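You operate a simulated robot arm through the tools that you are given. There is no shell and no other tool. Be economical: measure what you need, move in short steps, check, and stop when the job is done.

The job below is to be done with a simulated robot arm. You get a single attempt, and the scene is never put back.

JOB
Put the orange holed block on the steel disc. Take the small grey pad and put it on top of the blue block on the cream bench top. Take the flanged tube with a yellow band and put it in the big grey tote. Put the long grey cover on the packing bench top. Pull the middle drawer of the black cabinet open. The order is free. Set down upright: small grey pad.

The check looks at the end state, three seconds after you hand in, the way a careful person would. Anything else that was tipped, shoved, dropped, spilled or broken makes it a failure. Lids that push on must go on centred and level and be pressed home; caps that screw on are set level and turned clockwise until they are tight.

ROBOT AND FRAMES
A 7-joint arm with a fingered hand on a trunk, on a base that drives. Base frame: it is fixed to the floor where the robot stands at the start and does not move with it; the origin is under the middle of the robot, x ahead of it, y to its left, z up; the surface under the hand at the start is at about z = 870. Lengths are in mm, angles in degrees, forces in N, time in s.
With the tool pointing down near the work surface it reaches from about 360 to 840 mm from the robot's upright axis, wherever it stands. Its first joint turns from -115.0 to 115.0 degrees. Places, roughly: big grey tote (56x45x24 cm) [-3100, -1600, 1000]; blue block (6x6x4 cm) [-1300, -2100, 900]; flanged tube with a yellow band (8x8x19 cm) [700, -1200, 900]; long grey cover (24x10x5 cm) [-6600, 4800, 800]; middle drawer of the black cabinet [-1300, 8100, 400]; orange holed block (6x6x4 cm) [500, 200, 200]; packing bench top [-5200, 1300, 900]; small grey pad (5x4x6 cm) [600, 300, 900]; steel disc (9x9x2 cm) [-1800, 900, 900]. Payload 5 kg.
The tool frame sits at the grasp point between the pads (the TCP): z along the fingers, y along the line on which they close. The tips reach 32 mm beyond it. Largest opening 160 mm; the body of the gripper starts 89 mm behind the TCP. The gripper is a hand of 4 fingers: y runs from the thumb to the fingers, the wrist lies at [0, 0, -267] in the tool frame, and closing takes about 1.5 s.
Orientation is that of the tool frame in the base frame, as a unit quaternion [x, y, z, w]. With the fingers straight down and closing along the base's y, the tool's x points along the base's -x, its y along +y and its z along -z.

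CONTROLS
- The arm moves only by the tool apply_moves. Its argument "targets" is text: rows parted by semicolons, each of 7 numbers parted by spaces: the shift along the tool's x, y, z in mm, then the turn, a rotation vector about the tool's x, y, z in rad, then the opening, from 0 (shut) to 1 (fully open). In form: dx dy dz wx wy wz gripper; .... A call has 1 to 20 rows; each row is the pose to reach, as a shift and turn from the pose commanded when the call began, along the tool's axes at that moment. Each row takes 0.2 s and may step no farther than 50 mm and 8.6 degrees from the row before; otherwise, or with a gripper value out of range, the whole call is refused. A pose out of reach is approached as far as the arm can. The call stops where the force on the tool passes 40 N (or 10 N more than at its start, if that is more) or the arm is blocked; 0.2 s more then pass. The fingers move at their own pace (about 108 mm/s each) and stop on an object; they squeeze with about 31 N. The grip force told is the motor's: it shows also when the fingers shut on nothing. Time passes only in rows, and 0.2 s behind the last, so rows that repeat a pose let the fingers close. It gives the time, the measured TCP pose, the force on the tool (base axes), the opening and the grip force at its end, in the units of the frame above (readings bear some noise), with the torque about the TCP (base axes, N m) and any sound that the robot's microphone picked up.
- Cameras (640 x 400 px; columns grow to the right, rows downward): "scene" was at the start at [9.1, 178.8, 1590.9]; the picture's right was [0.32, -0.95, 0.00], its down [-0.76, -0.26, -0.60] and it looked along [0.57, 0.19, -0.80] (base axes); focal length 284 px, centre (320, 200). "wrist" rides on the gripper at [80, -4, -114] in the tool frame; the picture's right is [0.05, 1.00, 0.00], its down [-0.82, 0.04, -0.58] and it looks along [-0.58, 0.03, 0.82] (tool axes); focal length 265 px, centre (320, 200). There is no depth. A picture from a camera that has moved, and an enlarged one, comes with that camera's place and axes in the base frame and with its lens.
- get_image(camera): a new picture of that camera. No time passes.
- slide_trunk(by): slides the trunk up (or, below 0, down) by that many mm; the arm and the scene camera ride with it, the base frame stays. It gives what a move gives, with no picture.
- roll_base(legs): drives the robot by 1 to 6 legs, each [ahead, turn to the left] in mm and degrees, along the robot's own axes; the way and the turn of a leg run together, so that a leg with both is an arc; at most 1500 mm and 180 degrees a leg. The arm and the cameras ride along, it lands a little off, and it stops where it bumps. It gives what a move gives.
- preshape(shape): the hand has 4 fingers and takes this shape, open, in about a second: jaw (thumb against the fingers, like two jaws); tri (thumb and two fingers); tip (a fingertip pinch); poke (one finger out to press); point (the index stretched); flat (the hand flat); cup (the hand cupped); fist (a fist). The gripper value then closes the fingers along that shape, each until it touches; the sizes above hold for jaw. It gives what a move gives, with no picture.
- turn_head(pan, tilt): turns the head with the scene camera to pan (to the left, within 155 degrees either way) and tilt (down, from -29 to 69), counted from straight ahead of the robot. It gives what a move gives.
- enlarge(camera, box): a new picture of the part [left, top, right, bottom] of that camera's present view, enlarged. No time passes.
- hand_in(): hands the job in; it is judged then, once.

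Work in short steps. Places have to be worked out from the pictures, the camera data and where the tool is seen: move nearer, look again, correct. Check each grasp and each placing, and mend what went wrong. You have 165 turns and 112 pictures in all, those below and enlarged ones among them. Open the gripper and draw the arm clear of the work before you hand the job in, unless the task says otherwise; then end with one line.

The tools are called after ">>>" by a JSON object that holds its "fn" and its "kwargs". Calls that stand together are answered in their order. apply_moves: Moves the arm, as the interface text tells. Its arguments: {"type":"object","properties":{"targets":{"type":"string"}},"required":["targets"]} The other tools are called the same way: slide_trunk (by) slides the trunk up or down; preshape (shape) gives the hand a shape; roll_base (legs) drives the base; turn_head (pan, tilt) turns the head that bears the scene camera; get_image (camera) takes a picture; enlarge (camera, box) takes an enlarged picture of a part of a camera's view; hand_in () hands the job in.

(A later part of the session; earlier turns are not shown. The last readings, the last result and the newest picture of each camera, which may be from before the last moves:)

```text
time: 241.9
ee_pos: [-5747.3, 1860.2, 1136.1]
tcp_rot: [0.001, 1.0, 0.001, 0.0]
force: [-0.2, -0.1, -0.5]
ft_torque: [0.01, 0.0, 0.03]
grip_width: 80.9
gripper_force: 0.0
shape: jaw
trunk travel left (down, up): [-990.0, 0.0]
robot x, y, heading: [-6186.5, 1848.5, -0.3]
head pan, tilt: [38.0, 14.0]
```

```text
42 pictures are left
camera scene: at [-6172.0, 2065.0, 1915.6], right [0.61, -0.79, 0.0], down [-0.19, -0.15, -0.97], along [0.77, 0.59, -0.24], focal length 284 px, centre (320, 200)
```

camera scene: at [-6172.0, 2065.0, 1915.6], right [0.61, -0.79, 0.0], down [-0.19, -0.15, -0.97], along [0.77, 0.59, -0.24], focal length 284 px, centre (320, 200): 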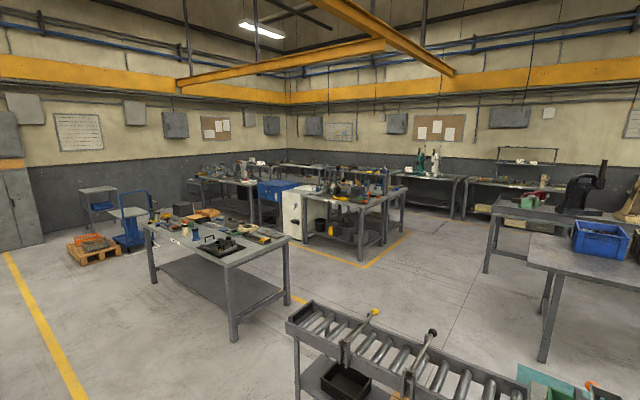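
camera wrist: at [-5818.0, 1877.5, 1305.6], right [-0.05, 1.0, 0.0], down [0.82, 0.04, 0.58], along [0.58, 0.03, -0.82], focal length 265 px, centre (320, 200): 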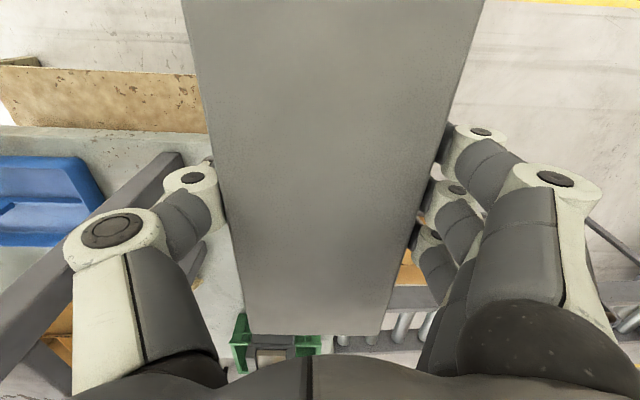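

I enlarge the region where the black cabinet should be.

>>> {"fn": "enlarge", "kwargs": {"camera": "scene", "box": [180, 140, 320, 240]}}

```text
4.00 times, centred on (250, 190) of scene
camera zoom: at [-6172.0, 2065.0, 1915.6], right [0.61, -0.79, 0.0], down [-0.19, -0.15, -0.97], along [0.77, 0.59, -0.24], focal length 1134 px, centre (600, 240)
```

zoom: 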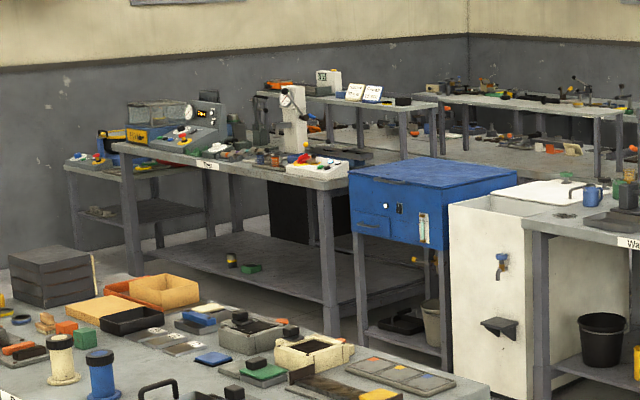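

The way is clear: north past the conveyor, east along y ≈ 3300, then north up the main aisle at x ≈ -400. I drive the first part.

>>> {"fn": "roll_base", "kwargs": {"legs": [[0, 80.3], [1500, 0], [160, 0], [0, -83.4], [1400, 0], [1400, 0]]}}

```text
time: 270.5
ee_pos: [-2708.0, 3298.8, 1136.4]
tcp_rot: [0.025, 1.0, 0.0, 0.0]
force: [0.4, 0.6, -0.5]
ft_torque: [-0.02, 0.02, -0.05]
grip_width: 81.0
gripper_force: 0.0
shape: jaw
trunk travel left (down, up): [-990.0, 0.0]
robot x, y, heading: [-3142.5, 3311.6, -2.9]
head pan, tilt: [38.0, 14.0]
```

On track. I go on to the main aisle and look toward the cabinet.

>>> {"fn": "roll_base", "kwargs": {"legs": [[1400, 0], [1300, 0], [0, 93]]}}

>>> {"fn": "turn_head", "kwargs": {"pan": 8, "tilt": 14}}

>>> {"fn": "get_image", "kwargs": {"camera": "scene"}}

```text
time: 287.6
ee_pos: [-455.5, 3560.3, 1136.9]
tcp_rot: [-0.7, 0.714, 0.001, 0.0]
force: [-0.9, -0.3, 0.2]
ft_torque: [0.01, 0.03, -0.03]
grip_width: 80.8
gripper_force: 0.1
shape: jaw
trunk travel left (down, up): [-990.0, 0.0]
robot x, y, heading: [-453.7, 3118.2, 88.8]
head pan, tilt: [38.0, 14.0]
```

```text
time: 288.6
ee_pos: [-454.4, 3560.7, 1137.3]
tcp_rot: [-0.7, 0.714, 0.0, 0.0]
force: [0.1, 0.4, -0.7]
ft_torque: [0.02, 0.01, 0.01]
grip_width: 80.7
gripper_force: 0.1
shape: jaw
trunk travel left (down, up): [-990.0, 0.0]
robot x, y, heading: [-450.9, 3122.7, 89.1]
head pan, tilt: [8.0, 14.0]
```

```text
40 pictures are left
camera scene: at [-623.9, 3157.2, 1915.7], right [0.99, 0.12, 0.0], down [0.03, -0.24, -0.97], along [-0.12, 0.96, -0.24], focal length 284 px, centre (320, 200)
```

scene: 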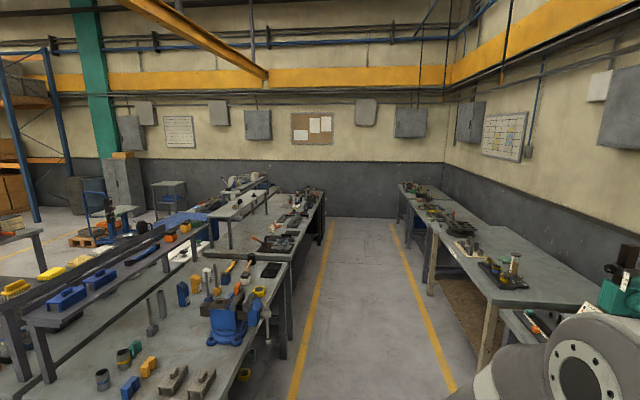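

The cabinet should face the aisle, under the far-left bench. I drive north about 4700 mm and look west.

>>> {"fn": "roll_base", "kwargs": {"legs": [[0, 1.5], [1500, 0], [1500, 0], [1500, 0], [250, 0]]}}

>>> {"fn": "turn_head", "kwargs": {"pan": 75, "tilt": 38}}

>>> {"fn": "get_image", "kwargs": {"camera": "scene"}}

```text
time: 311.8
ee_pos: [-538.0, 8307.4, 1136.0]
tcp_rot: [0.715, -0.699, 0.0, 0.0]
force: [-1.1, 0.2, 0.0]
ft_torque: [-0.07, 0.0, -0.05]
grip_width: 80.7
gripper_force: 0.3
shape: jaw
trunk travel left (down, up): [-990.0, 0.0]
robot x, y, heading: [-516.6, 7870.4, 91.8]
head pan, tilt: [8.0, 14.0]
```

```text
time: 313.2
ee_pos: [-538.7, 8306.3, 1136.9]
tcp_rot: [0.714, -0.7, 0.0, 0.0]
force: [-0.5, -0.1, -0.3]
ft_torque: [0.03, 0.0, 0.02]
grip_width: 80.8
gripper_force: 0.1
shape: jaw
trunk travel left (down, up): [-990.0, 0.0]
robot x, y, heading: [-516.8, 7868.6, 91.1]
head pan, tilt: [75.0, 38.0]
```

```text
39 pictures are left
camera scene: at [-760.1, 7825.1, 1877.5], right [0.24, 0.97, 0.0], down [0.6, -0.15, -0.79], along [-0.77, 0.19, -0.62], focal length 284 px, centre (320, 200)
```

scene: 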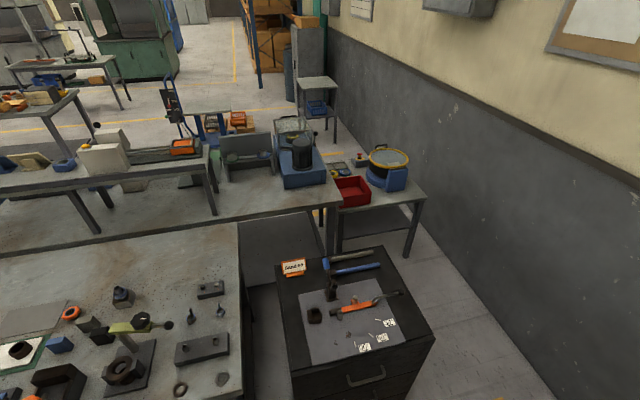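

The black cabinet stands with its front at x ≈ -1198, y ≈ 7830–8400, facing the aisle. I position in front of it, facing west.

>>> {"fn": "roll_base", "kwargs": {"legs": [[240, 0], [0, 88.5], [-80, 0]]}}

>>> {"fn": "turn_head", "kwargs": {"pan": 0, "tilt": 50}}

>>> {"fn": "get_image", "kwargs": {"camera": "scene"}}

```text
time: 319.4
ee_pos: [-881.2, 8095.4, 1138.6]
tcp_rot: [1.0, 0.01, 0.0, -0.001]
force: [-0.3, -0.5, -0.4]
ft_torque: [-0.02, 0.02, -0.01]
grip_width: 80.7
gripper_force: 0.1
shape: jaw
trunk travel left (down, up): [-990.0, 0.0]
robot x, y, heading: [-447.3, 8114.5, -179.2]
head pan, tilt: [75.0, 38.0]
```

```text
time: 320.9
ee_pos: [-882.8, 8094.5, 1136.6]
tcp_rot: [1.0, 0.01, 0.0, 0.0]
force: [-1.4, 0.4, -0.1]
ft_torque: [-0.01, 0.01, -0.03]
grip_width: 80.9
gripper_force: 0.1
shape: jaw
trunk travel left (down, up): [-990.0, 0.0]
robot x, y, heading: [-446.9, 8111.4, -179.0]
head pan, tilt: [0.0, 50.0]
```

```text
38 pictures are left
camera scene: at [-460.8, 7953.6, 1860.3], right [-0.02, 1.0, 0.0], down [0.77, 0.02, -0.64], along [-0.64, -0.01, -0.77], focal length 284 px, centre (320, 200)
```

scene: 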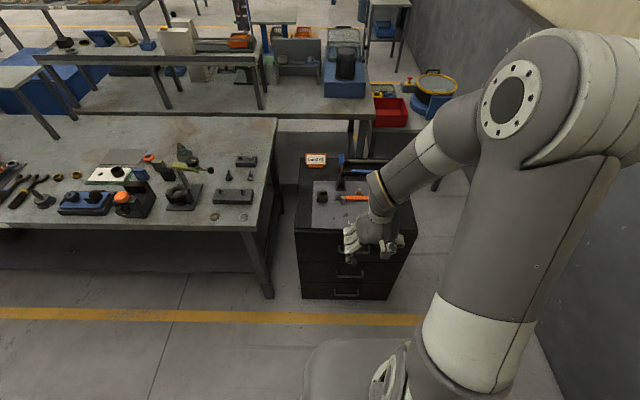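

Three drawers are visible. I lower the trunk 600 mm to work at drawer height, and look.

>>> {"fn": "slide_trunk", "kwargs": {"by": -600}}

>>> {"fn": "turn_head", "kwargs": {"pan": 0, "tilt": 42}}

>>> {"fn": "get_image", "kwargs": {"camera": "scene"}}

```text
refused: -600 is not a number from -400 to 400
```

```text
time: 321.6
ee_pos: [-882.2, 8095.0, 1136.1]
tcp_rot: [1.0, 0.01, -0.001, -0.001]
force: [0.0, -0.9, -0.3]
ft_torque: [0.0, 0.0, 0.0]
grip_width: 80.8
gripper_force: 0.1
shape: jaw
trunk travel left (down, up): [-990.0, 0.0]
robot x, y, heading: [-448.5, 8113.4, -179.1]
head pan, tilt: [0.0, 42.0]
```

```text
37 pictures are left
camera scene: at [-467.3, 7953.6, 1871.5], right [-0.02, 1.0, 0.0], down [0.67, 0.01, -0.74], along [-0.74, -0.01, -0.67], focal length 284 px, centre (320, 200)
```

scene: 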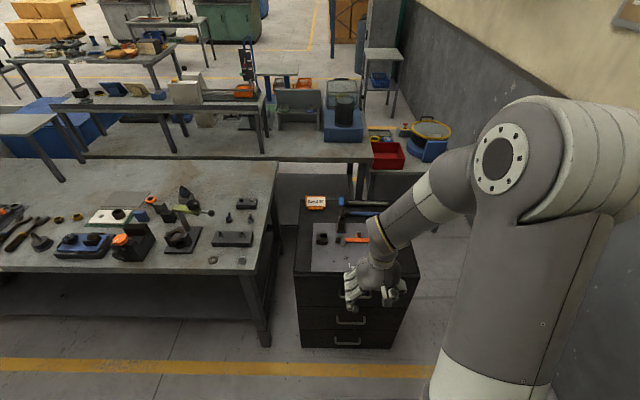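

Middle handle at about z 380, y 8104, x ≈ -1150. I lower the trunk in two moves.

>>> {"fn": "slide_trunk", "kwargs": {"by": -400}}

>>> {"fn": "slide_trunk", "kwargs": {"by": -300}}

>>> {"fn": "get_image", "kwargs": {"camera": "scene"}}

```text
time: 325.4
ee_pos: [-883.2, 8095.5, 737.3]
tcp_rot: [1.0, 0.009, 0.0, 0.0]
force: [-0.3, 0.0, -0.7]
ft_torque: [0.02, 0.02, -0.01]
grip_width: 80.5
gripper_force: 0.1
shape: jaw
trunk travel left (down, up): [-590.0, 400.0]
robot x, y, heading: [-448.4, 8113.9, -179.0]
head pan, tilt: [0.0, 42.0]
```

```text
time: 328.4
ee_pos: [-882.0, 8094.8, 437.0]
tcp_rot: [1.0, 0.01, 0.0, 0.001]
force: [0.0, -0.6, 0.1]
ft_torque: [-0.01, 0.01, -0.03]
grip_width: 80.8
gripper_force: 0.0
shape: jaw
trunk travel left (down, up): [-290.0, 700.0]
robot x, y, heading: [-447.1, 8111.5, -178.8]
head pan, tilt: [0.0, 42.0]
```

```text
36 pictures are left
camera scene: at [-467.3, 7953.6, 1171.6], right [-0.02, 1.0, 0.0], down [0.67, 0.01, -0.74], along [-0.74, -0.01, -0.67], focal length 284 px, centre (320, 200)
```

scene: 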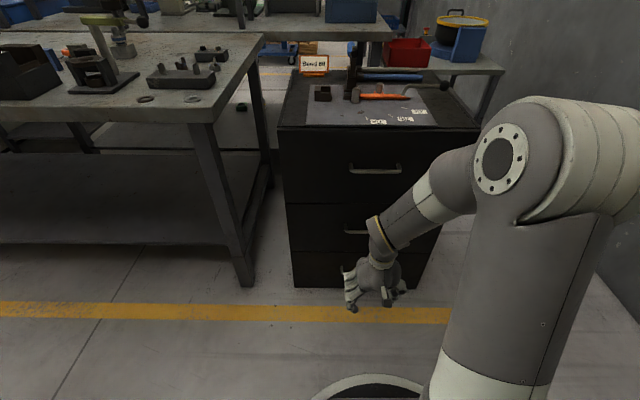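

Middle handle ≈ z 415, x ≈ -1120. I back off 80 mm and pitch the hand to point horizontally at the cabinet, keeping the wrist in place.

>>> {"fn": "roll_base", "kwargs": {"legs": [[-80, -0.9]]}}

>>> {"fn": "apply_moves", "kwargs": {"targets": "-34.4 0 -2.7 0 -0.1428 0 0.5; -68 0 -10.8 0 -0.2856 0 0.5; -100 0 -24.1 0 -0.4284 0 0.5; -129.9 0 -42.4 0 -0.5712 0 0.5; -156.9 0 -65.2 0 -0.714 0 0.5; -180.2 0 -92.1 0 -0.8568 0 0.5; -199.4 0 -122.7 0 -0.9996 0 0.5; -214.1 0 -156.1 0 -1.1424 0 0.5; -223.8 0 -191.8 0 -1.2852 0 0.5; -228.3 0 -229 0 -1.428 0 0.5; -227.4 0 -267 0 -1.5708 0 0.5"}}

```text
time: 329.5
ee_pos: [-801.6, 8102.6, 437.1]
tcp_rot: [1.0, 0.001, 0.0, 0.0]
force: [-0.2, 0.7, -1.0]
ft_torque: [0.01, 0.01, -0.02]
grip_width: 80.8
gripper_force: 0.0
shape: jaw
trunk travel left (down, up): [-290.0, 700.0]
robot x, y, heading: [-365.2, 8111.0, -179.7]
head pan, tilt: [0.0, 42.0]
```

```text
time: 331.9
ee_pos: [-1031.2, 8103.2, 704.3]
tcp_rot: [-0.706, 0.0, 0.708, -0.001]
force: [0.0, -0.8, -0.7]
ft_torque: [-0.02, -0.01, -0.01]
grip_width: 80.3
gripper_force: 0.0
shape: jaw
trunk travel left (down, up): [-290.0, 700.0]
robot x, y, heading: [-366.4, 8112.6, -179.8]
head pan, tilt: [0.0, 42.0]
```

Hand is horizontal. I roll it 90° so it closes vertically, then lower the trunk to the handle height.

>>> {"fn": "apply_moves", "kwargs": {"targets": "0 0 0 0 0 -0.143 0.5; 0 0 0 0 0 -0.286 0.5; 0 0 0 0 0 -0.428 0.5; 0 0 0 0 0 -0.571 0.5; 0 0 0 0 0 -0.714 0.5; 0 0 0 0 0 -0.857 0.5; 0 0 0 0 0 -1 0.5; 0 0 0 0 0 -1.143 0.5; 0 0 0 0 0 -1.285 0.5; 0 0 0 0 0 -1.428 0.5; 0 0 0 0 0 -1.571 0.5"}}

>>> {"fn": "slide_trunk", "kwargs": {"by": -280}}

>>> {"fn": "get_image", "kwargs": {"camera": "wrist"}}

>>> {"fn": "get_image", "kwargs": {"camera": "scene"}}

```text
time: 334.3
ee_pos: [-1029.4, 8101.2, 704.7]
tcp_rot: [0.499, 0.501, -0.5, -0.5]
force: [-0.8, 0.3, 0.3]
ft_torque: [0.0, -0.01, 0.03]
grip_width: 80.4
gripper_force: 0.0
shape: jaw
trunk travel left (down, up): [-290.0, 700.0]
robot x, y, heading: [-363.0, 8113.9, -179.7]
head pan, tilt: [0.0, 42.0]
```

```text
time: 337.1
ee_pos: [-1029.4, 8100.8, 425.8]
tcp_rot: [0.499, 0.501, -0.501, -0.499]
force: [0.0, 0.5, 0.5]
ft_torque: [0.0, -0.03, 0.02]
grip_width: 80.1
gripper_force: 0.1
shape: jaw
trunk travel left (down, up): [-10.0, 980.0]
robot x, y, heading: [-365.1, 8113.1, -179.6]
head pan, tilt: [0.0, 42.0]
```

```text
35 pictures are left
camera wrist: at [-915.0, 8182.3, 428.9], right [0.0, 0.05, -1.0], down [0.58, -0.81, -0.04], along [-0.81, -0.58, -0.03], focal length 265 px, centre (320, 200)
```

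wrist: 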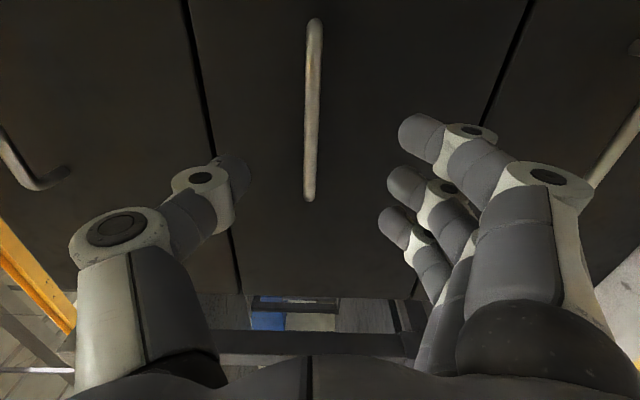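

```text
34 pictures are left
camera scene: at [-388.9, 7954.9, 891.6], right [0.0, 1.0, 0.0], down [0.67, 0.0, -0.74], along [-0.74, 0.0, -0.67], focal length 284 px, centre (320, 200)
```

scene: 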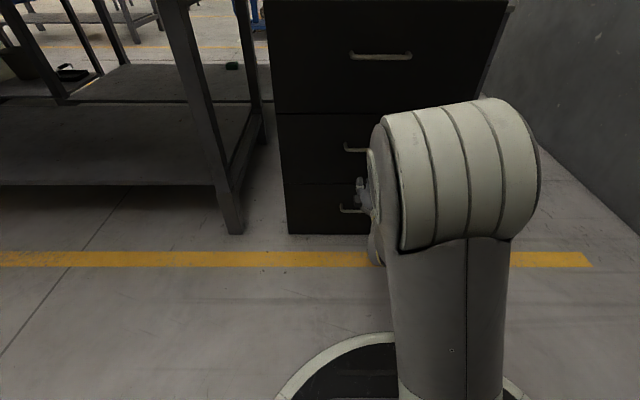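

The middle handle bar is at z ≈ 429, x ≈ -1124, y 8039–8177, right between thumb and fingers. I advance to it and close.

>>> {"fn": "apply_moves", "kwargs": {"targets": "0 -3 25 0 0 0 0.5; 0 -3 50 0 0 0 0.5; 0 -3 68 0 0 0 0.5; 0 -3 80 0 0 0 0.5"}}

>>> {"fn": "get_image", "kwargs": {"camera": "wrist"}}

```text
time: 338.1
ee_pos: [-1110.0, 8101.4, 426.2]
tcp_rot: [0.5, 0.501, -0.5, -0.499]
force: [-0.2, 0.1, 0.8]
ft_torque: [0.01, -0.02, 0.0]
grip_width: 80.3
gripper_force: 0.1
shape: jaw
trunk travel left (down, up): [-10.0, 980.0]
robot x, y, heading: [-365.2, 8115.1, -179.7]
head pan, tilt: [0.0, 42.0]
```

```text
33 pictures are left
camera wrist: at [-995.5, 8182.5, 431.0], right [0.0, 0.05, -1.0], down [0.58, -0.81, -0.04], along [-0.81, -0.58, -0.03], focal length 265 px, centre (320, 200)
```

wrist: 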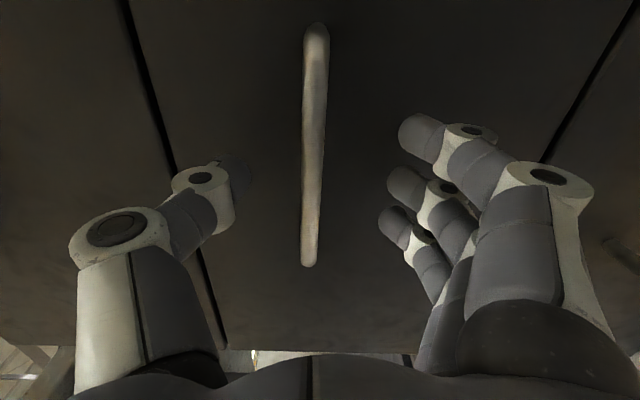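

Bar at x ≈ -1117, just ahead of the TCP. I close on it.

>>> {"fn": "apply_moves", "kwargs": {"targets": "0 0 3 0 0 0 0.3; 0 0 3 0 0 0 0.1; 0 0 3 0 0 0 0; 0 0 3 0 0 0 0; 0 0 3 0 0 0 0; 0 0 3 0 0 0 0; 0 0 3 0 0 0 0; 0 0 3 0 0 0 0"}}

>>> {"fn": "get_image", "kwargs": {"camera": "wrist"}}

```text
time: 339.9
ee_pos: [-1114.2, 8101.7, 425.7]
tcp_rot: [-0.499, -0.5, 0.502, 0.499]
force: [-2.8, -0.2, -0.3]
ft_torque: [0.0, -0.05, -0.02]
grip_width: 3.4
gripper_force: 30.6
shape: jaw
trunk travel left (down, up): [-10.0, 980.0]
robot x, y, heading: [-363.7, 8112.1, -179.8]
head pan, tilt: [0.0, 42.0]
```

```text
32 pictures are left
camera wrist: at [-998.1, 8182.2, 430.8], right [0.0, 0.05, -1.0], down [0.58, -0.81, -0.04], along [-0.81, -0.58, -0.03], focal length 265 px, centre (320, 200)
```

wrist: 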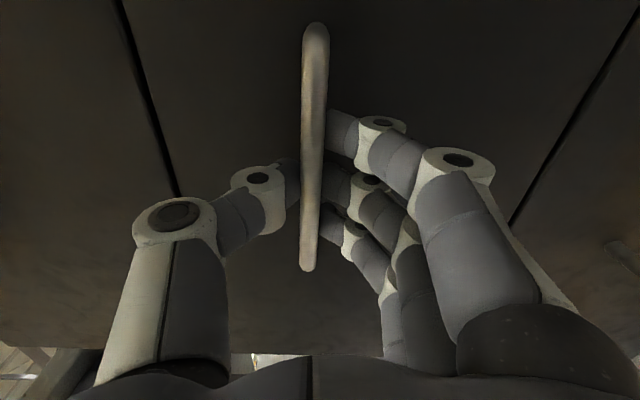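

Fingers are around and behind the bar. I pull by 45 mm with the arm.

>>> {"fn": "apply_moves", "kwargs": {"targets": "0 0 -8 0 0 0 0; 0 0 -16 0 0 0 0; 0 0 -26 0 0 0 0; 0 0 -36 0 0 0 0; 0 0 -46 0 0 0 0"}}

>>> {"fn": "get_image", "kwargs": {"camera": "wrist"}}

```text
time: 341.1
ee_pos: [-1065.0, 8102.9, 427.6]
tcp_rot: [-0.499, -0.5, 0.501, 0.5]
force: [2.1, 0.6, 6.3]
ft_torque: [0.0, 0.04, -0.04]
grip_width: 0.2
gripper_force: 31.5
shape: jaw
trunk travel left (down, up): [-10.0, 980.0]
robot x, y, heading: [-366.8, 8115.4, -179.8]
head pan, tilt: [0.0, 42.0]
```

```text
31 pictures are left
camera wrist: at [-951.2, 8182.3, 433.0], right [0.0, 0.05, -1.0], down [0.58, -0.81, -0.04], along [-0.82, -0.58, -0.03], focal length 265 px, centre (320, 200)
```

wrist: 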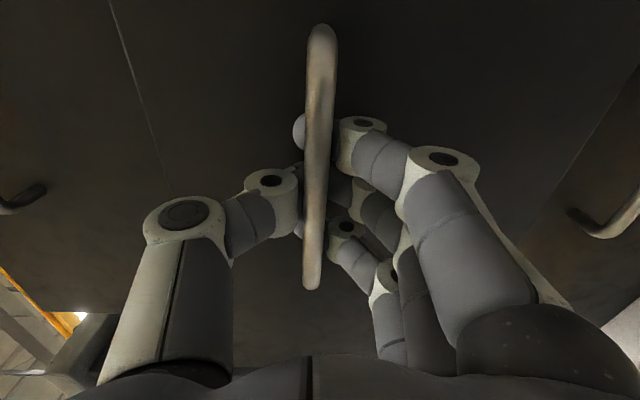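

The drawer is moving with the hand. I keep pulling by backing the base 150 mm.

>>> {"fn": "roll_base", "kwargs": {"legs": [[-150, 0]]}}

>>> {"fn": "get_image", "kwargs": {"camera": "wrist"}}

```text
time: 342.5
ee_pos: [-916.1, 8102.3, 428.4]
tcp_rot: [-0.499, -0.5, 0.5, 0.5]
force: [-0.7, 8.9, 12.2]
ft_torque: [-0.01, 0.02, -0.16]
grip_width: 0.3
gripper_force: 30.6
shape: jaw
trunk travel left (down, up): [-10.0, 980.0]
robot x, y, heading: [-215.6, 8113.5, -179.8]
head pan, tilt: [0.0, 42.0]
```

```text
30 pictures are left
camera wrist: at [-802.2, 8182.3, 432.4], right [0.0, 0.05, -1.0], down [0.58, -0.81, -0.04], along [-0.81, -0.58, -0.03], focal length 265 px, centre (320, 200)
```

wrist: 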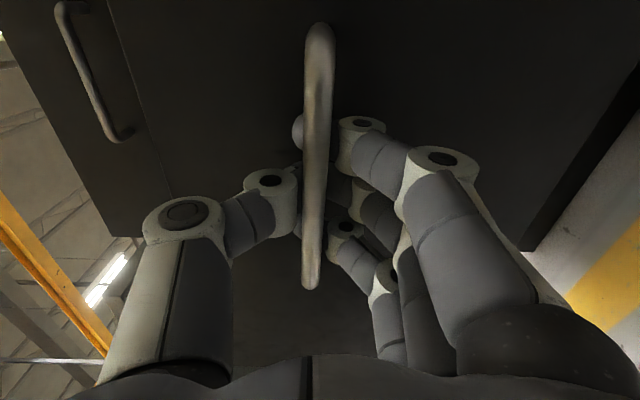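

About 200 mm open. I pull another 70 mm and then check force.

>>> {"fn": "roll_base", "kwargs": {"legs": [[-70, 0]]}}

>>> {"fn": "apply_moves", "kwargs": {"targets": "0 0 2 0 0 0 0.1; 0 0 4 0 0 0 0.25; 0 0 4 0 0 0 0.4; 0 0 4 0 0 0 0.5; 0 0 4 0 0 0 0.6; 0 0 4 0 0 0 0.6; 0 0 4 0 0 0 0.6"}}

>>> {"fn": "get_image", "kwargs": {"camera": "wrist"}}

```text
time: 343.5
ee_pos: [-846.3, 8102.5, 427.6]
tcp_rot: [-0.499, -0.5, 0.501, 0.5]
force: [-0.8, -1.8, 8.6]
ft_torque: [-0.02, -0.05, 0.19]
grip_width: 0.2
gripper_force: 30.9
shape: jaw
trunk travel left (down, up): [-10.0, 980.0]
robot x, y, heading: [-147.0, 8115.1, -179.7]
head pan, tilt: [0.0, 42.0]
```

```text
time: 345.1
ee_pos: [-850.7, 8103.6, 428.0]
tcp_rot: [-0.498, -0.5, 0.501, 0.5]
force: [-1.2, 0.5, -0.1]
ft_torque: [0.03, 0.0, 0.01]
grip_width: 95.3
gripper_force: 0.0
shape: jaw
trunk travel left (down, up): [-10.0, 980.0]
robot x, y, heading: [-144.3, 8114.7, -179.9]
head pan, tilt: [0.0, 42.0]
```

```text
29 pictures are left
camera wrist: at [-736.5, 8183.0, 432.5], right [0.0, 0.05, -1.0], down [0.58, -0.81, -0.04], along [-0.81, -0.58, -0.03], focal length 265 px, centre (320, 200)
```

wrist: 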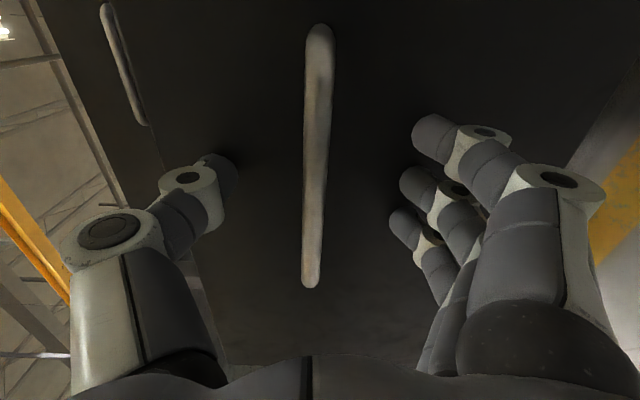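

Drawer is open ~265 mm. I withdraw the hand, raise the trunk and look.

>>> {"fn": "apply_moves", "kwargs": {"targets": "0 0 -25 0 0 0 0.6; 0 0 -50 0 0 0 0.6; 0 0 -70 0 0 0 0.6"}}

>>> {"fn": "slide_trunk", "kwargs": {"by": 400}}

>>> {"fn": "get_image", "kwargs": {"camera": "scene"}}

```text
time: 345.9
ee_pos: [-781.7, 8101.2, 427.4]
tcp_rot: [0.499, 0.501, -0.501, -0.5]
force: [0.5, -0.6, -0.6]
ft_torque: [-0.03, -0.02, 0.01]
grip_width: 95.5
gripper_force: 0.1
shape: jaw
trunk travel left (down, up): [-10.0, 980.0]
robot x, y, heading: [-148.5, 8112.4, -179.6]
head pan, tilt: [0.0, 42.0]
```

```text
time: 349.7
ee_pos: [-782.4, 8101.7, 827.4]
tcp_rot: [-0.499, -0.5, 0.502, 0.499]
force: [0.0, -0.9, 0.0]
ft_torque: [-0.01, -0.01, -0.03]
grip_width: 95.4
gripper_force: 0.1
shape: jaw
trunk travel left (down, up): [-410.0, 580.0]
robot x, y, heading: [-149.4, 8115.8, -179.7]
head pan, tilt: [0.0, 42.0]
```

```text
28 pictures are left
camera scene: at [-169.5, 7955.8, 1291.5], right [0.0, 1.0, 0.0], down [0.67, 0.0, -0.74], along [-0.74, 0.0, -0.67], focal length 284 px, centre (320, 200)
```

scene: 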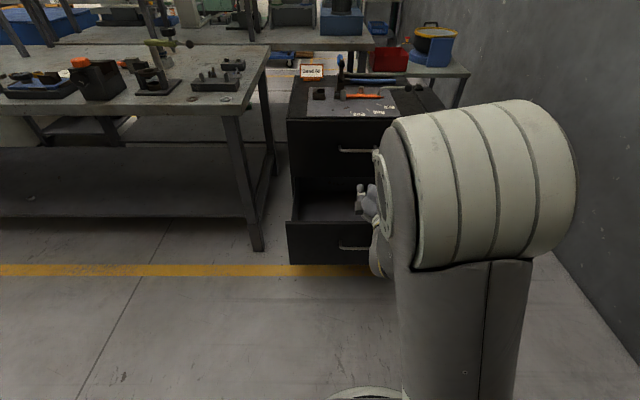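

Drawer open, nothing disturbed. I unroll the hand and pitch it to 45° down for the later reach under the table, then drive back south.

>>> {"fn": "apply_moves", "kwargs": {"targets": "0 0 0 0 0 0.143 0.6; 0 0 0 0 0 0.286 0.6; 0 0 0 0 0 0.428 0.6; 0 0 0 0 0 0.571 0.6; 0 0 0 0 0 0.714 0.6; 0 0 0 0 0 0.857 0.6; 0 0 0 0 0 1 0.6; 0 0 0 0 0 1.143 0.6; 0 0 0 0 0 1.285 0.6; 0 0 0 0 0 1.428 0.6; 0 0 0 0 0 1.571 0.6"}}

>>> {"fn": "apply_moves", "kwargs": {"targets": "0 0 0 0 0.13 0 0.6; 0 0 0 0 0.26 0 0.6; 0 0 0 0 0.39 0 0.6; 0 0 0 0 0.52 0 0.6; 0 0 0 0 0.65 0 0.6; 0 0 0 0 0.785 0 0.6"}}

>>> {"fn": "roll_base", "kwargs": {"legs": [[0, 87.8], [1500, 0], [1500, 0], [1500, 0], [1500, 0], [1200, 0]]}}

```text
time: 352.1
ee_pos: [-781.5, 8102.5, 827.4]
tcp_rot: [-0.706, -0.001, 0.708, -0.004]
force: [-0.4, -0.6, -0.1]
ft_torque: [-0.03, 0.02, -0.02]
grip_width: 95.6
gripper_force: 0.0
shape: jaw
trunk travel left (down, up): [-410.0, 580.0]
robot x, y, heading: [-143.6, 8112.7, -179.9]
head pan, tilt: [0.0, 42.0]
```

```text
time: 353.7
ee_pos: [-770.6, 7995.4, 826.0]
tcp_rot: [0.909, 0.087, -0.406, 0.044]
force: [0.2, 1.0, 0.1]
ft_torque: [0.0, -0.01, 0.03]
grip_width: 96.0
gripper_force: 0.0
shape: jaw
out of reach, approached as far as the arm can: row 6
trunk travel left (down, up): [-410.0, 580.0]
robot x, y, heading: [-143.7, 8112.4, -179.6]
head pan, tilt: [0.0, 42.0]
stopped in row 6: the arm was blocked; the commanded pose is now the measured one
```

```text
time: 391.9
ee_pos: [-286.9, 236.6, 827.9]
tcp_rot: [0.603, 0.685, -0.268, 0.31]
force: [-0.8, 0.6, 0.5]
ft_torque: [-0.02, 0.01, 0.03]
grip_width: 95.7
gripper_force: 0.1
shape: jaw
trunk travel left (down, up): [-410.0, 580.0]
robot x, y, heading: [-366.6, 865.4, -93.5]
head pan, tilt: [0.0, 42.0]
```

The arm couldn't finish that pitch there, but nothing was touched. I raise the trunk, drive the last part, and face the table.

>>> {"fn": "slide_trunk", "kwargs": {"by": 350}}

>>> {"fn": "roll_base", "kwargs": {"legs": [[660, 0], [0, 93.5]]}}

>>> {"fn": "turn_head", "kwargs": {"pan": 0, "tilt": 40}}

>>> {"fn": "get_image", "kwargs": {"camera": "scene"}}

```text
time: 395.4
ee_pos: [-287.7, 236.8, 1176.3]
tcp_rot: [0.604, 0.684, -0.268, 0.309]
force: [0.8, 0.3, 0.0]
ft_torque: [0.01, 0.01, -0.03]
grip_width: 96.2
gripper_force: 0.1
shape: jaw
trunk travel left (down, up): [-760.0, 230.0]
robot x, y, heading: [-368.1, 870.2, -93.4]
head pan, tilt: [0.0, 42.0]
```

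```text
time: 403.0
ee_pos: [218.9, 332.2, 1176.4]
tcp_rot: [-0.088, 0.908, 0.043, 0.407]
force: [-0.2, 0.3, 0.2]
ft_torque: [-0.01, 0.02, -0.01]
grip_width: 96.0
gripper_force: 0.1
shape: jaw
trunk travel left (down, up): [-760.0, 230.0]
robot x, y, heading: [-405.5, 213.7, 0.2]
head pan, tilt: [0.0, 42.0]
```

```text
time: 403.6
ee_pos: [217.3, 332.2, 1176.4]
tcp_rot: [-0.088, 0.908, 0.044, 0.407]
force: [0.4, -0.5, -0.4]
ft_torque: [-0.03, -0.01, 0.03]
grip_width: 95.9
gripper_force: 0.1
shape: jaw
trunk travel left (down, up): [-760.0, 230.0]
robot x, y, heading: [-403.9, 211.1, 0.4]
head pan, tilt: [0.0, 40.0]
```

```text
27 pictures are left
camera scene: at [-383.1, 367.9, 1644.5], right [0.01, -1.0, 0.0], down [-0.64, 0.0, -0.77], along [0.77, 0.0, -0.64], focal length 284 px, centre (320, 200)
```

scene: 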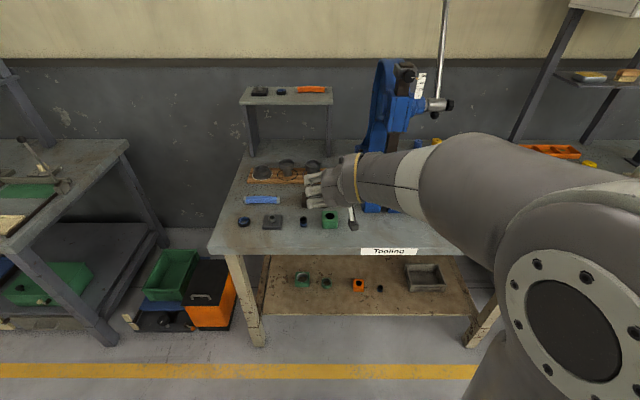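

The orange holed block is on the low shelf, about (560, 150), beside a small black piece. I back off, lower the trunk, and look again.

>>> {"fn": "roll_base", "kwargs": {"legs": [[-120, 0]]}}

>>> {"fn": "slide_trunk", "kwargs": {"by": -400}}

>>> {"fn": "slide_trunk", "kwargs": {"by": -340}}

>>> {"fn": "turn_head", "kwargs": {"pan": 0, "tilt": 30}}

>>> {"fn": "get_image", "kwargs": {"camera": "scene"}}

```text
time: 404.8
ee_pos: [97.2, 332.0, 1178.5]
tcp_rot: [-0.088, 0.908, 0.043, 0.407]
force: [-1.2, -0.7, -0.1]
ft_torque: [0.02, -0.03, -0.02]
grip_width: 95.8
gripper_force: 0.2
shape: jaw
trunk travel left (down, up): [-760.0, 230.0]
robot x, y, heading: [-527.2, 211.3, 0.4]
head pan, tilt: [0.0, 40.0]
```

```text
time: 408.6
ee_pos: [100.6, 331.0, 777.1]
tcp_rot: [-0.088, 0.908, 0.043, 0.406]
force: [0.7, -0.4, -0.9]
ft_torque: [0.01, -0.05, 0.02]
grip_width: 95.9
gripper_force: 0.0
shape: jaw
trunk travel left (down, up): [-360.0, 630.0]
robot x, y, heading: [-527.4, 211.1, 0.4]
head pan, tilt: [0.0, 40.0]
```

```text
time: 412.0
ee_pos: [100.2, 331.1, 436.6]
tcp_rot: [-0.088, 0.908, 0.043, 0.407]
force: [-1.1, 0.0, -0.6]
ft_torque: [-0.03, -0.01, 0.02]
grip_width: 96.0
gripper_force: 0.0
shape: jaw
trunk travel left (down, up): [-20.0, 970.0]
robot x, y, heading: [-523.6, 217.9, 0.4]
head pan, tilt: [0.0, 40.0]
```

```text
time: 412.7
ee_pos: [99.8, 331.2, 437.3]
tcp_rot: [-0.088, 0.908, 0.044, 0.407]
force: [0.0, -0.3, -0.6]
ft_torque: [-0.01, 0.02, 0.02]
grip_width: 96.0
gripper_force: 0.0
shape: jaw
trunk travel left (down, up): [-20.0, 970.0]
robot x, y, heading: [-522.8, 210.9, 0.5]
head pan, tilt: [0.0, 30.0]
```

```text
26 pictures are left
camera scene: at [-496.0, 367.2, 919.8], right [0.01, -1.0, 0.0], down [-0.5, 0.0, -0.87], along [0.87, 0.01, -0.5], focal length 284 px, centre (320, 200)
```

scene: 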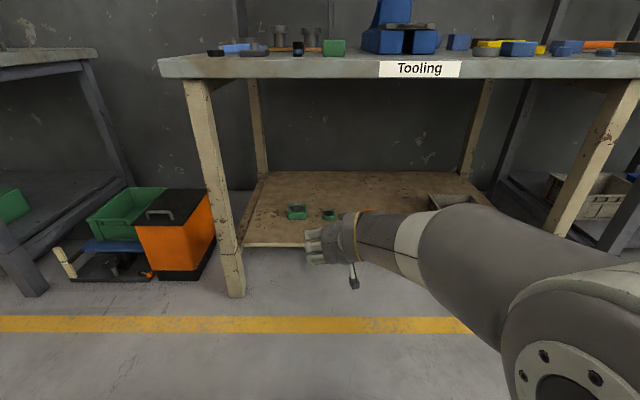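

Shelf is at z ≈ 210 and the block near (557, 150). I straighten the hand's yaw and bring the TCP to y ≈ 150.

>>> {"fn": "apply_moves", "kwargs": {"targets": "7 -35 -8 0.03 0 0.026 0.6; 14 -70 -16 0.06 0 0.052 0.6; 21 -104 -25 0.09 0 0.079 0.6; 28 -139 -33 0.12 0 0.105 0.6; 35.6 -173.7 -41.8 0.147 -0.001 0.131 0.6"}}

>>> {"fn": "get_image", "kwargs": {"camera": "wrist"}}

>>> {"fn": "get_image", "kwargs": {"camera": "scene"}}

```text
time: 413.9
ee_pos: [81.8, 149.2, 436.5]
tcp_rot: [0.001, 0.913, 0.003, 0.408]
force: [-0.4, -1.0, 0.2]
ft_torque: [0.01, -0.02, -0.01]
grip_width: 95.9
gripper_force: 0.1
shape: jaw
trunk travel left (down, up): [-20.0, 970.0]
robot x, y, heading: [-522.0, 216.6, 0.1]
head pan, tilt: [0.0, 30.0]
```

```text
25 pictures are left
camera wrist: at [-55.5, 145.2, 452.9], right [-0.03, 1.0, -0.03], down [0.11, 0.04, 0.99], along [0.99, 0.03, -0.11], focal length 265 px, centre (320, 200)
```

wrist: 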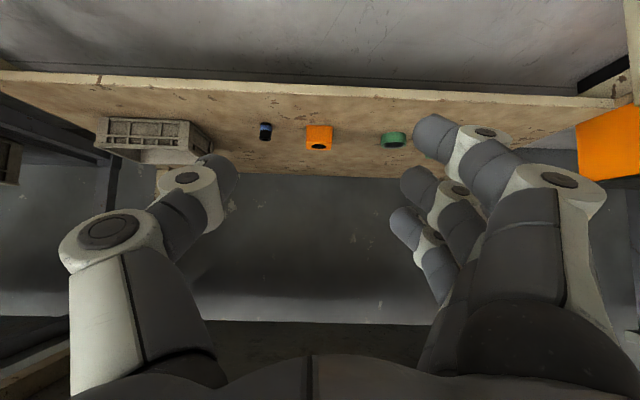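

```text
24 pictures are left
camera scene: at [-496.0, 367.2, 919.8], right [0.01, -1.0, 0.0], down [-0.5, 0.0, -0.87], along [0.87, 0.01, -0.5], focal length 284 px, centre (320, 200)
```

scene: 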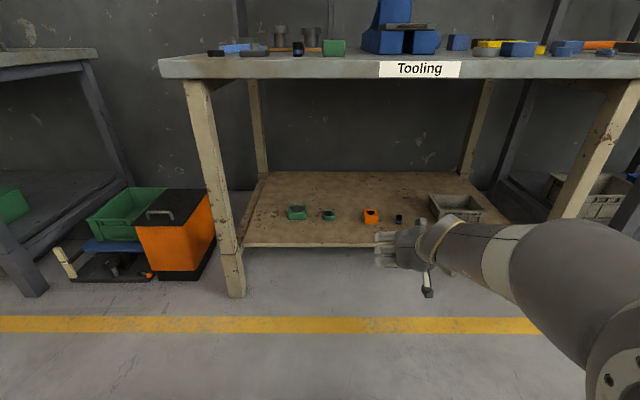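

Yaw is straight; block confirmed at (561, 155). I drive 330 mm ahead.

>>> {"fn": "roll_base", "kwargs": {"legs": [[330, 0]]}}

>>> {"fn": "get_image", "kwargs": {"camera": "wrist"}}

```text
time: 416.1
ee_pos: [407.0, 149.1, 436.1]
tcp_rot: [0.004, 0.912, 0.002, 0.41]
force: [-0.1, -0.3, -0.5]
ft_torque: [0.0, 0.01, 0.0]
grip_width: 95.7
gripper_force: 0.0
shape: jaw
trunk travel left (down, up): [-20.0, 970.0]
robot x, y, heading: [-202.5, 213.1, -0.0]
head pan, tilt: [0.0, 30.0]
```

```text
23 pictures are left
camera wrist: at [268.7, 145.2, 453.1], right [-0.03, 1.0, -0.03], down [0.11, 0.03, 0.99], along [0.99, 0.03, -0.11], focal length 265 px, centre (320, 200)
```

wrist: 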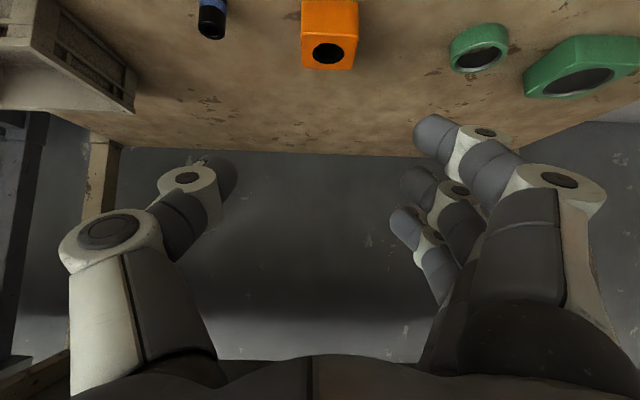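

The block is now close; centre about (555, 158), top z ≈ 250. I approach along the tool axis, stopping 60 mm short.

>>> {"fn": "apply_moves", "kwargs": {"targets": "14 3 40 0 0 0 0.6; 27 5 80 0 0 0 0.6; 40 7 120 0 0 0 0.6; 53 9 160 0 0 0 0.6; 53 9 172 0 0 0 0.6"}}

>>> {"fn": "get_image", "kwargs": {"camera": "wrist"}}

```text
time: 417.2
ee_pos: [500.3, 159.8, 283.0]
tcp_rot: [0.004, 0.912, 0.003, 0.409]
force: [-0.8, 0.1, 0.4]
ft_torque: [-0.01, 0.0, 0.0]
grip_width: 95.6
gripper_force: 0.1
shape: jaw
out of reach, approached as far as the arm can: row 2
trunk travel left (down, up): [-20.0, 970.0]
robot x, y, heading: [-203.7, 211.5, 0.0]
head pan, tilt: [0.0, 30.0]
```

```text
22 pictures are left
camera wrist: at [363.2, 155.1, 298.7], right [-0.03, 1.0, -0.03], down [0.11, 0.03, 0.99], along [0.99, 0.03, -0.11], focal length 265 px, centre (320, 200)
```

wrist: 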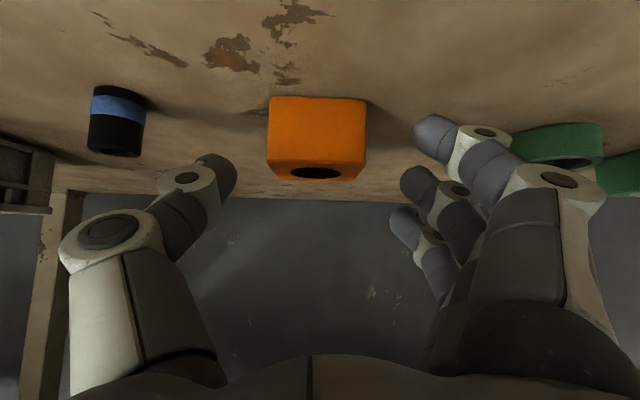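

Nearly centred; shelf z ≈ 213, block top ≈ 257. I advance to (543, 158, 250) and close.

>>> {"fn": "apply_moves", "kwargs": {"targets": "-2 -2 25 0 0 0 0.6; -4 -2 45 0 0 0 0.6; -4 -2 54 0 0 0 0.6; -4 -2 54 0 0 0 0.45; -4 -2 54 0 0 0 0.3; -4 -2 54 0 0 0 0; -4 -2 54 0 0 0 0; -4 -2 54 0 0 0 0; -4 -2 54 0 0 0 0; -4 -2 54 0 0 0 0"}}

>>> {"fn": "get_image", "kwargs": {"camera": "wrist"}}

```text
time: 417.9
ee_pos: [540.5, 157.3, 268.1]
tcp_rot: [0.003, 0.908, 0.0, 0.419]
force: [-2.5, 0.1, 18.7]
ft_torque: [1.12, 0.14, 0.13]
grip_width: 95.9
gripper_force: 0.0
shape: jaw
trunk travel left (down, up): [-20.0, 970.0]
robot x, y, heading: [-202.9, 216.5, -0.0]
head pan, tilt: [0.0, 30.0]
stopped in row 3: the force on the tool passed its limit at 45 N (the readings are from after the stop); the commanded pose is now the measured one
```

```text
21 pictures are left
camera wrist: at [403.5, 153.3, 281.4], right [-0.03, 1.0, -0.03], down [0.09, 0.04, 1.0], along [1.0, 0.02, -0.09], focal length 265 px, centre (320, 200)
```

wrist: 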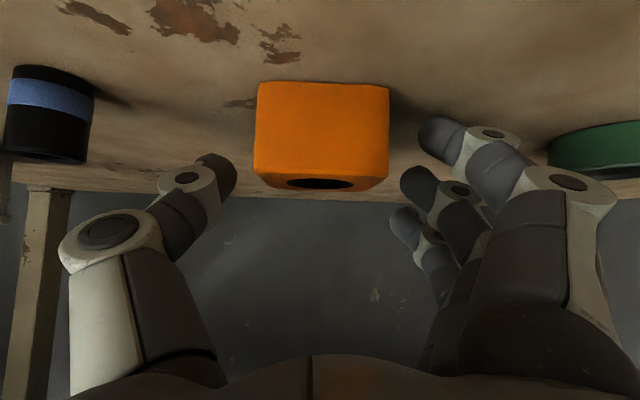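

The lowest finger reached the shelf first, so this pitch grips too high. I back off a bit and swing the hand to vertical, as there is room under the table.

>>> {"fn": "apply_moves", "kwargs": {"targets": "3 0 -38 0 0 0 0.6; 12 0 -76 0 0 0 0.6; 21 0 -114 0 0 0 0.6; 21 0 -114 0 0.14 0 0.6; 21 0 -114 0 0.28 0 0.6; 21 0 -114 0 0.42 0 0.6; 21 0 -114 0 0.56 0 0.6; 21 0 -114 0 0.7 0 0.6; 21 0 -114 0 0.83 0 0.6"}}

>>> {"fn": "get_image", "kwargs": {"camera": "scene"}}

```text
time: 419.9
ee_pos: [440.3, 156.5, 323.2]
tcp_rot: [0.002, 1.0, 0.002, 0.013]
force: [-0.1, -0.3, -0.2]
ft_torque: [0.03, -0.02, 0.01]
grip_width: 95.9
gripper_force: 0.1
shape: jaw
trunk travel left (down, up): [-20.0, 970.0]
robot x, y, heading: [-199.9, 212.4, 0.0]
head pan, tilt: [0.0, 30.0]
```

```text
20 pictures are left
camera scene: at [-171.3, 368.5, 919.9], right [0.0, -1.0, 0.0], down [-0.5, 0.0, -0.87], along [0.87, 0.0, -0.5], focal length 284 px, centre (320, 200)
```

scene: 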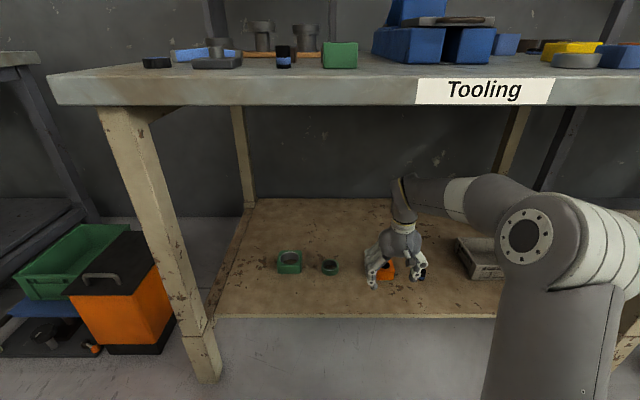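

Vertical with good clearance. I move over the block and look.

>>> {"fn": "apply_moves", "kwargs": {"targets": "-40 1 0 0 -0.025 0 0.6; -80 1 0 0 -0.025 0 0.6; -115 1 0 0 -0.025 0 0.6; -115 1 0 0 -0.025 0 0.6"}}

>>> {"fn": "get_image", "kwargs": {"camera": "wrist"}}

```text
time: 420.9
ee_pos: [554.8, 158.8, 324.3]
tcp_rot: [0.002, 1.0, 0.003, 0.026]
force: [-0.3, -0.3, 0.7]
ft_torque: [0.03, 0.01, -0.03]
grip_width: 95.8
gripper_force: 0.0
shape: jaw
trunk travel left (down, up): [-20.0, 970.0]
robot x, y, heading: [-198.1, 215.7, 0.3]
head pan, tilt: [0.0, 30.0]
```

```text
19 pictures are left
camera wrist: at [470.4, 155.6, 434.9], right [-0.05, 1.0, 0.0], down [0.79, 0.04, 0.62], along [0.62, 0.03, -0.79], focal length 265 px, centre (320, 200)
```

wrist: 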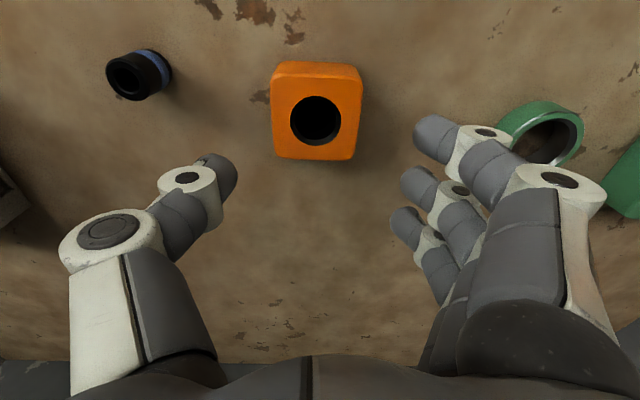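

The block centre is at about (541, 157). I level the tilt, centre over it and descend to TCP z ≈ 254.

>>> {"fn": "apply_moves", "kwargs": {"targets": "14 -2 0 0 0.05 0 0.6; 14 -2 25 0 0.05 0 0.6; 14 -2 45 0 0.05 0 0.6; 14 -2 60 0 0.05 0 0.6; 14 -2 70 0 0.05 0 0.6"}}

>>> {"fn": "get_image", "kwargs": {"camera": "wrist"}}

```text
time: 422.1
ee_pos: [543.7, 156.5, 254.0]
tcp_rot: [0.003, 1.0, 0.002, 0.0]
force: [-0.8, -0.2, -0.9]
ft_torque: [0.0, 0.0, 0.05]
grip_width: 95.8
gripper_force: 0.0
shape: jaw
trunk travel left (down, up): [-20.0, 970.0]
robot x, y, heading: [-196.9, 212.2, -0.0]
head pan, tilt: [0.0, 30.0]
```

```text
18 pictures are left
camera wrist: at [465.2, 151.4, 368.5], right [-0.05, 1.0, 0.01], down [0.82, 0.04, 0.58], along [0.58, 0.03, -0.82], focal length 265 px, centre (320, 200)
```

wrist: 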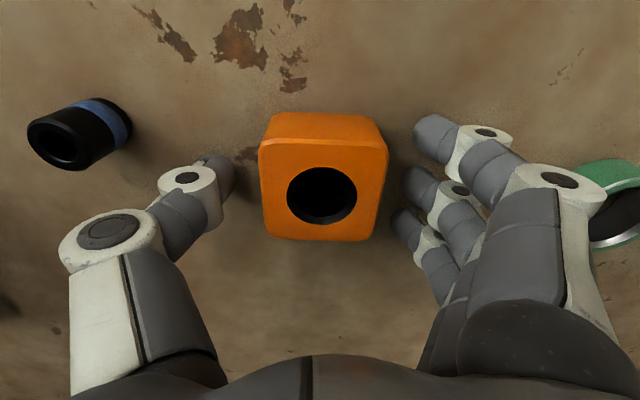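

Block squarely between thumb and fingers. I close and lift.

>>> {"fn": "apply_moves", "kwargs": {"targets": "0 0 0 0 0 0 0.45; 0 0 0 0 0 0 0.35; 0 0 0 0 0 0 0.2; 0 0 0 0 0 0 0; 0 0 0 0 0 0 0; 0 0 0 0 0 0 0; 0 0 0 0 0 0 0; 0 0 -20 0 0 0 0; 0 0 -50 0 0 0 0"}}

>>> {"fn": "get_image", "kwargs": {"camera": "wrist"}}

```text
time: 424.1
ee_pos: [543.2, 153.6, 304.4]
tcp_rot: [0.002, 1.0, 0.002, 0.0]
force: [-0.4, -1.0, -7.2]
ft_torque: [-0.01, -0.06, 0.03]
grip_width: 50.1
gripper_force: 31.2
shape: jaw
trunk travel left (down, up): [-20.0, 970.0]
robot x, y, heading: [-200.0, 214.3, 0.2]
head pan, tilt: [0.0, 30.0]
```

```text
17 pictures are left
camera wrist: at [464.4, 149.3, 418.9], right [-0.05, 1.0, 0.01], down [0.82, 0.03, 0.58], along [0.58, 0.03, -0.82], focal length 265 px, centre (320, 200)
```

wrist: 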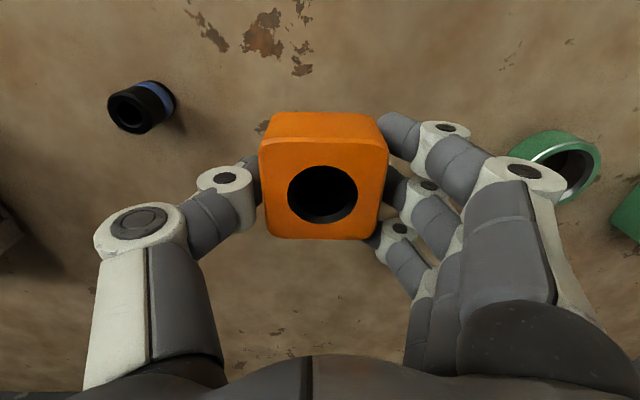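

Firm, centred grip. I back out from under the table, raise the trunk, and retract the arm.

>>> {"fn": "roll_base", "kwargs": {"legs": [[-400, 0]]}}

>>> {"fn": "slide_trunk", "kwargs": {"by": 400}}

>>> {"fn": "slide_trunk", "kwargs": {"by": 400}}

>>> {"fn": "apply_moves", "kwargs": {"targets": "45 0 0 0 0 0 0; 90 0 0 0 0 0 0; 135 0 0 0 0 0 0; 180 0 0 0 0 0 0; 225 0 0 0 0 0 0; 270 0 0 0 0 0 0; 300 0 0 0 0 0 0"}}

```text
time: 426.6
ee_pos: [134.6, 154.6, 304.7]
tcp_rot: [0.002, 1.0, 0.002, 0.0]
force: [-0.5, 0.0, -4.1]
ft_torque: [0.01, -0.02, 0.01]
grip_width: 50.0
gripper_force: 31.0
shape: jaw
trunk travel left (down, up): [-20.0, 970.0]
robot x, y, heading: [-605.3, 215.1, 0.5]
head pan, tilt: [0.0, 30.0]
```

```text
time: 430.5
ee_pos: [135.8, 154.4, 704.2]
tcp_rot: [0.002, 1.0, 0.002, -0.001]
force: [-0.5, 0.8, -5.8]
ft_torque: [0.03, 0.01, -0.02]
grip_width: 50.2
gripper_force: 30.8
shape: jaw
trunk travel left (down, up): [-420.0, 570.0]
robot x, y, heading: [-612.8, 214.8, -0.0]
head pan, tilt: [0.0, 30.0]
```

```text
time: 434.3
ee_pos: [135.3, 154.7, 1105.3]
tcp_rot: [0.003, 1.0, 0.003, 0.0]
force: [-1.7, -1.0, -6.1]
ft_torque: [0.01, -0.03, 0.01]
grip_width: 49.8
gripper_force: 31.5
shape: jaw
trunk travel left (down, up): [-820.0, 170.0]
robot x, y, heading: [-609.6, 216.3, 0.1]
head pan, tilt: [0.0, 30.0]
```

```text
time: 435.9
ee_pos: [-166.1, 155.4, 1105.5]
tcp_rot: [0.003, 1.0, 0.003, 0.001]
force: [-0.3, -0.3, -6.2]
ft_torque: [-0.02, -0.03, 0.0]
grip_width: 49.9
gripper_force: 30.9
shape: jaw
trunk travel left (down, up): [-820.0, 170.0]
robot x, y, heading: [-610.3, 209.5, 0.4]
head pan, tilt: [0.0, 30.0]
```

Now I drive through the gap between the cream and press benches to about (-2150, -480) and look north.

>>> {"fn": "roll_base", "kwargs": {"legs": [[0, -99.5], [704, 0], [0, -80.7], [1430, 0], [0, -90]]}}

>>> {"fn": "turn_head", "kwargs": {"pan": 0, "tilt": 28}}

>>> {"fn": "get_image", "kwargs": {"camera": "scene"}}

```text
time: 458.0
ee_pos: [-2093.8, -59.8, 1105.1]
tcp_rot: [-0.704, 0.71, 0.002, -0.003]
force: [-0.4, -0.3, -4.9]
ft_torque: [0.08, -0.03, 0.0]
grip_width: 49.4
gripper_force: 30.5
shape: jaw
trunk travel left (down, up): [-820.0, 170.0]
robot x, y, heading: [-2154.6, -503.3, 90.0]
head pan, tilt: [0.0, 30.0]
```

```text
time: 458.6
ee_pos: [-2092.8, -60.4, 1103.6]
tcp_rot: [-0.703, 0.711, 0.002, -0.001]
force: [0.7, 0.3, -5.7]
ft_torque: [0.01, 0.0, 0.02]
grip_width: 49.6
gripper_force: 31.0
shape: jaw
trunk travel left (down, up): [-820.0, 170.0]
robot x, y, heading: [-2151.1, -502.1, 89.7]
head pan, tilt: [0.0, 28.0]
```

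```text
16 pictures are left
camera scene: at [-2309.3, -473.6, 1723.0], right [1.0, 0.0, 0.0], down [0.0, -0.47, -0.88], along [0.0, 0.88, -0.47], focal length 284 px, centre (320, 200)
```

scene: 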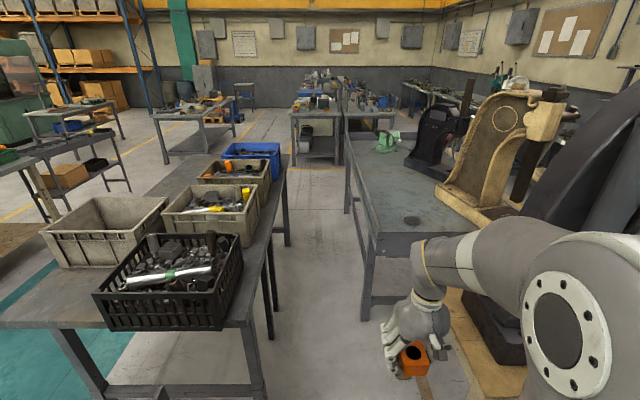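

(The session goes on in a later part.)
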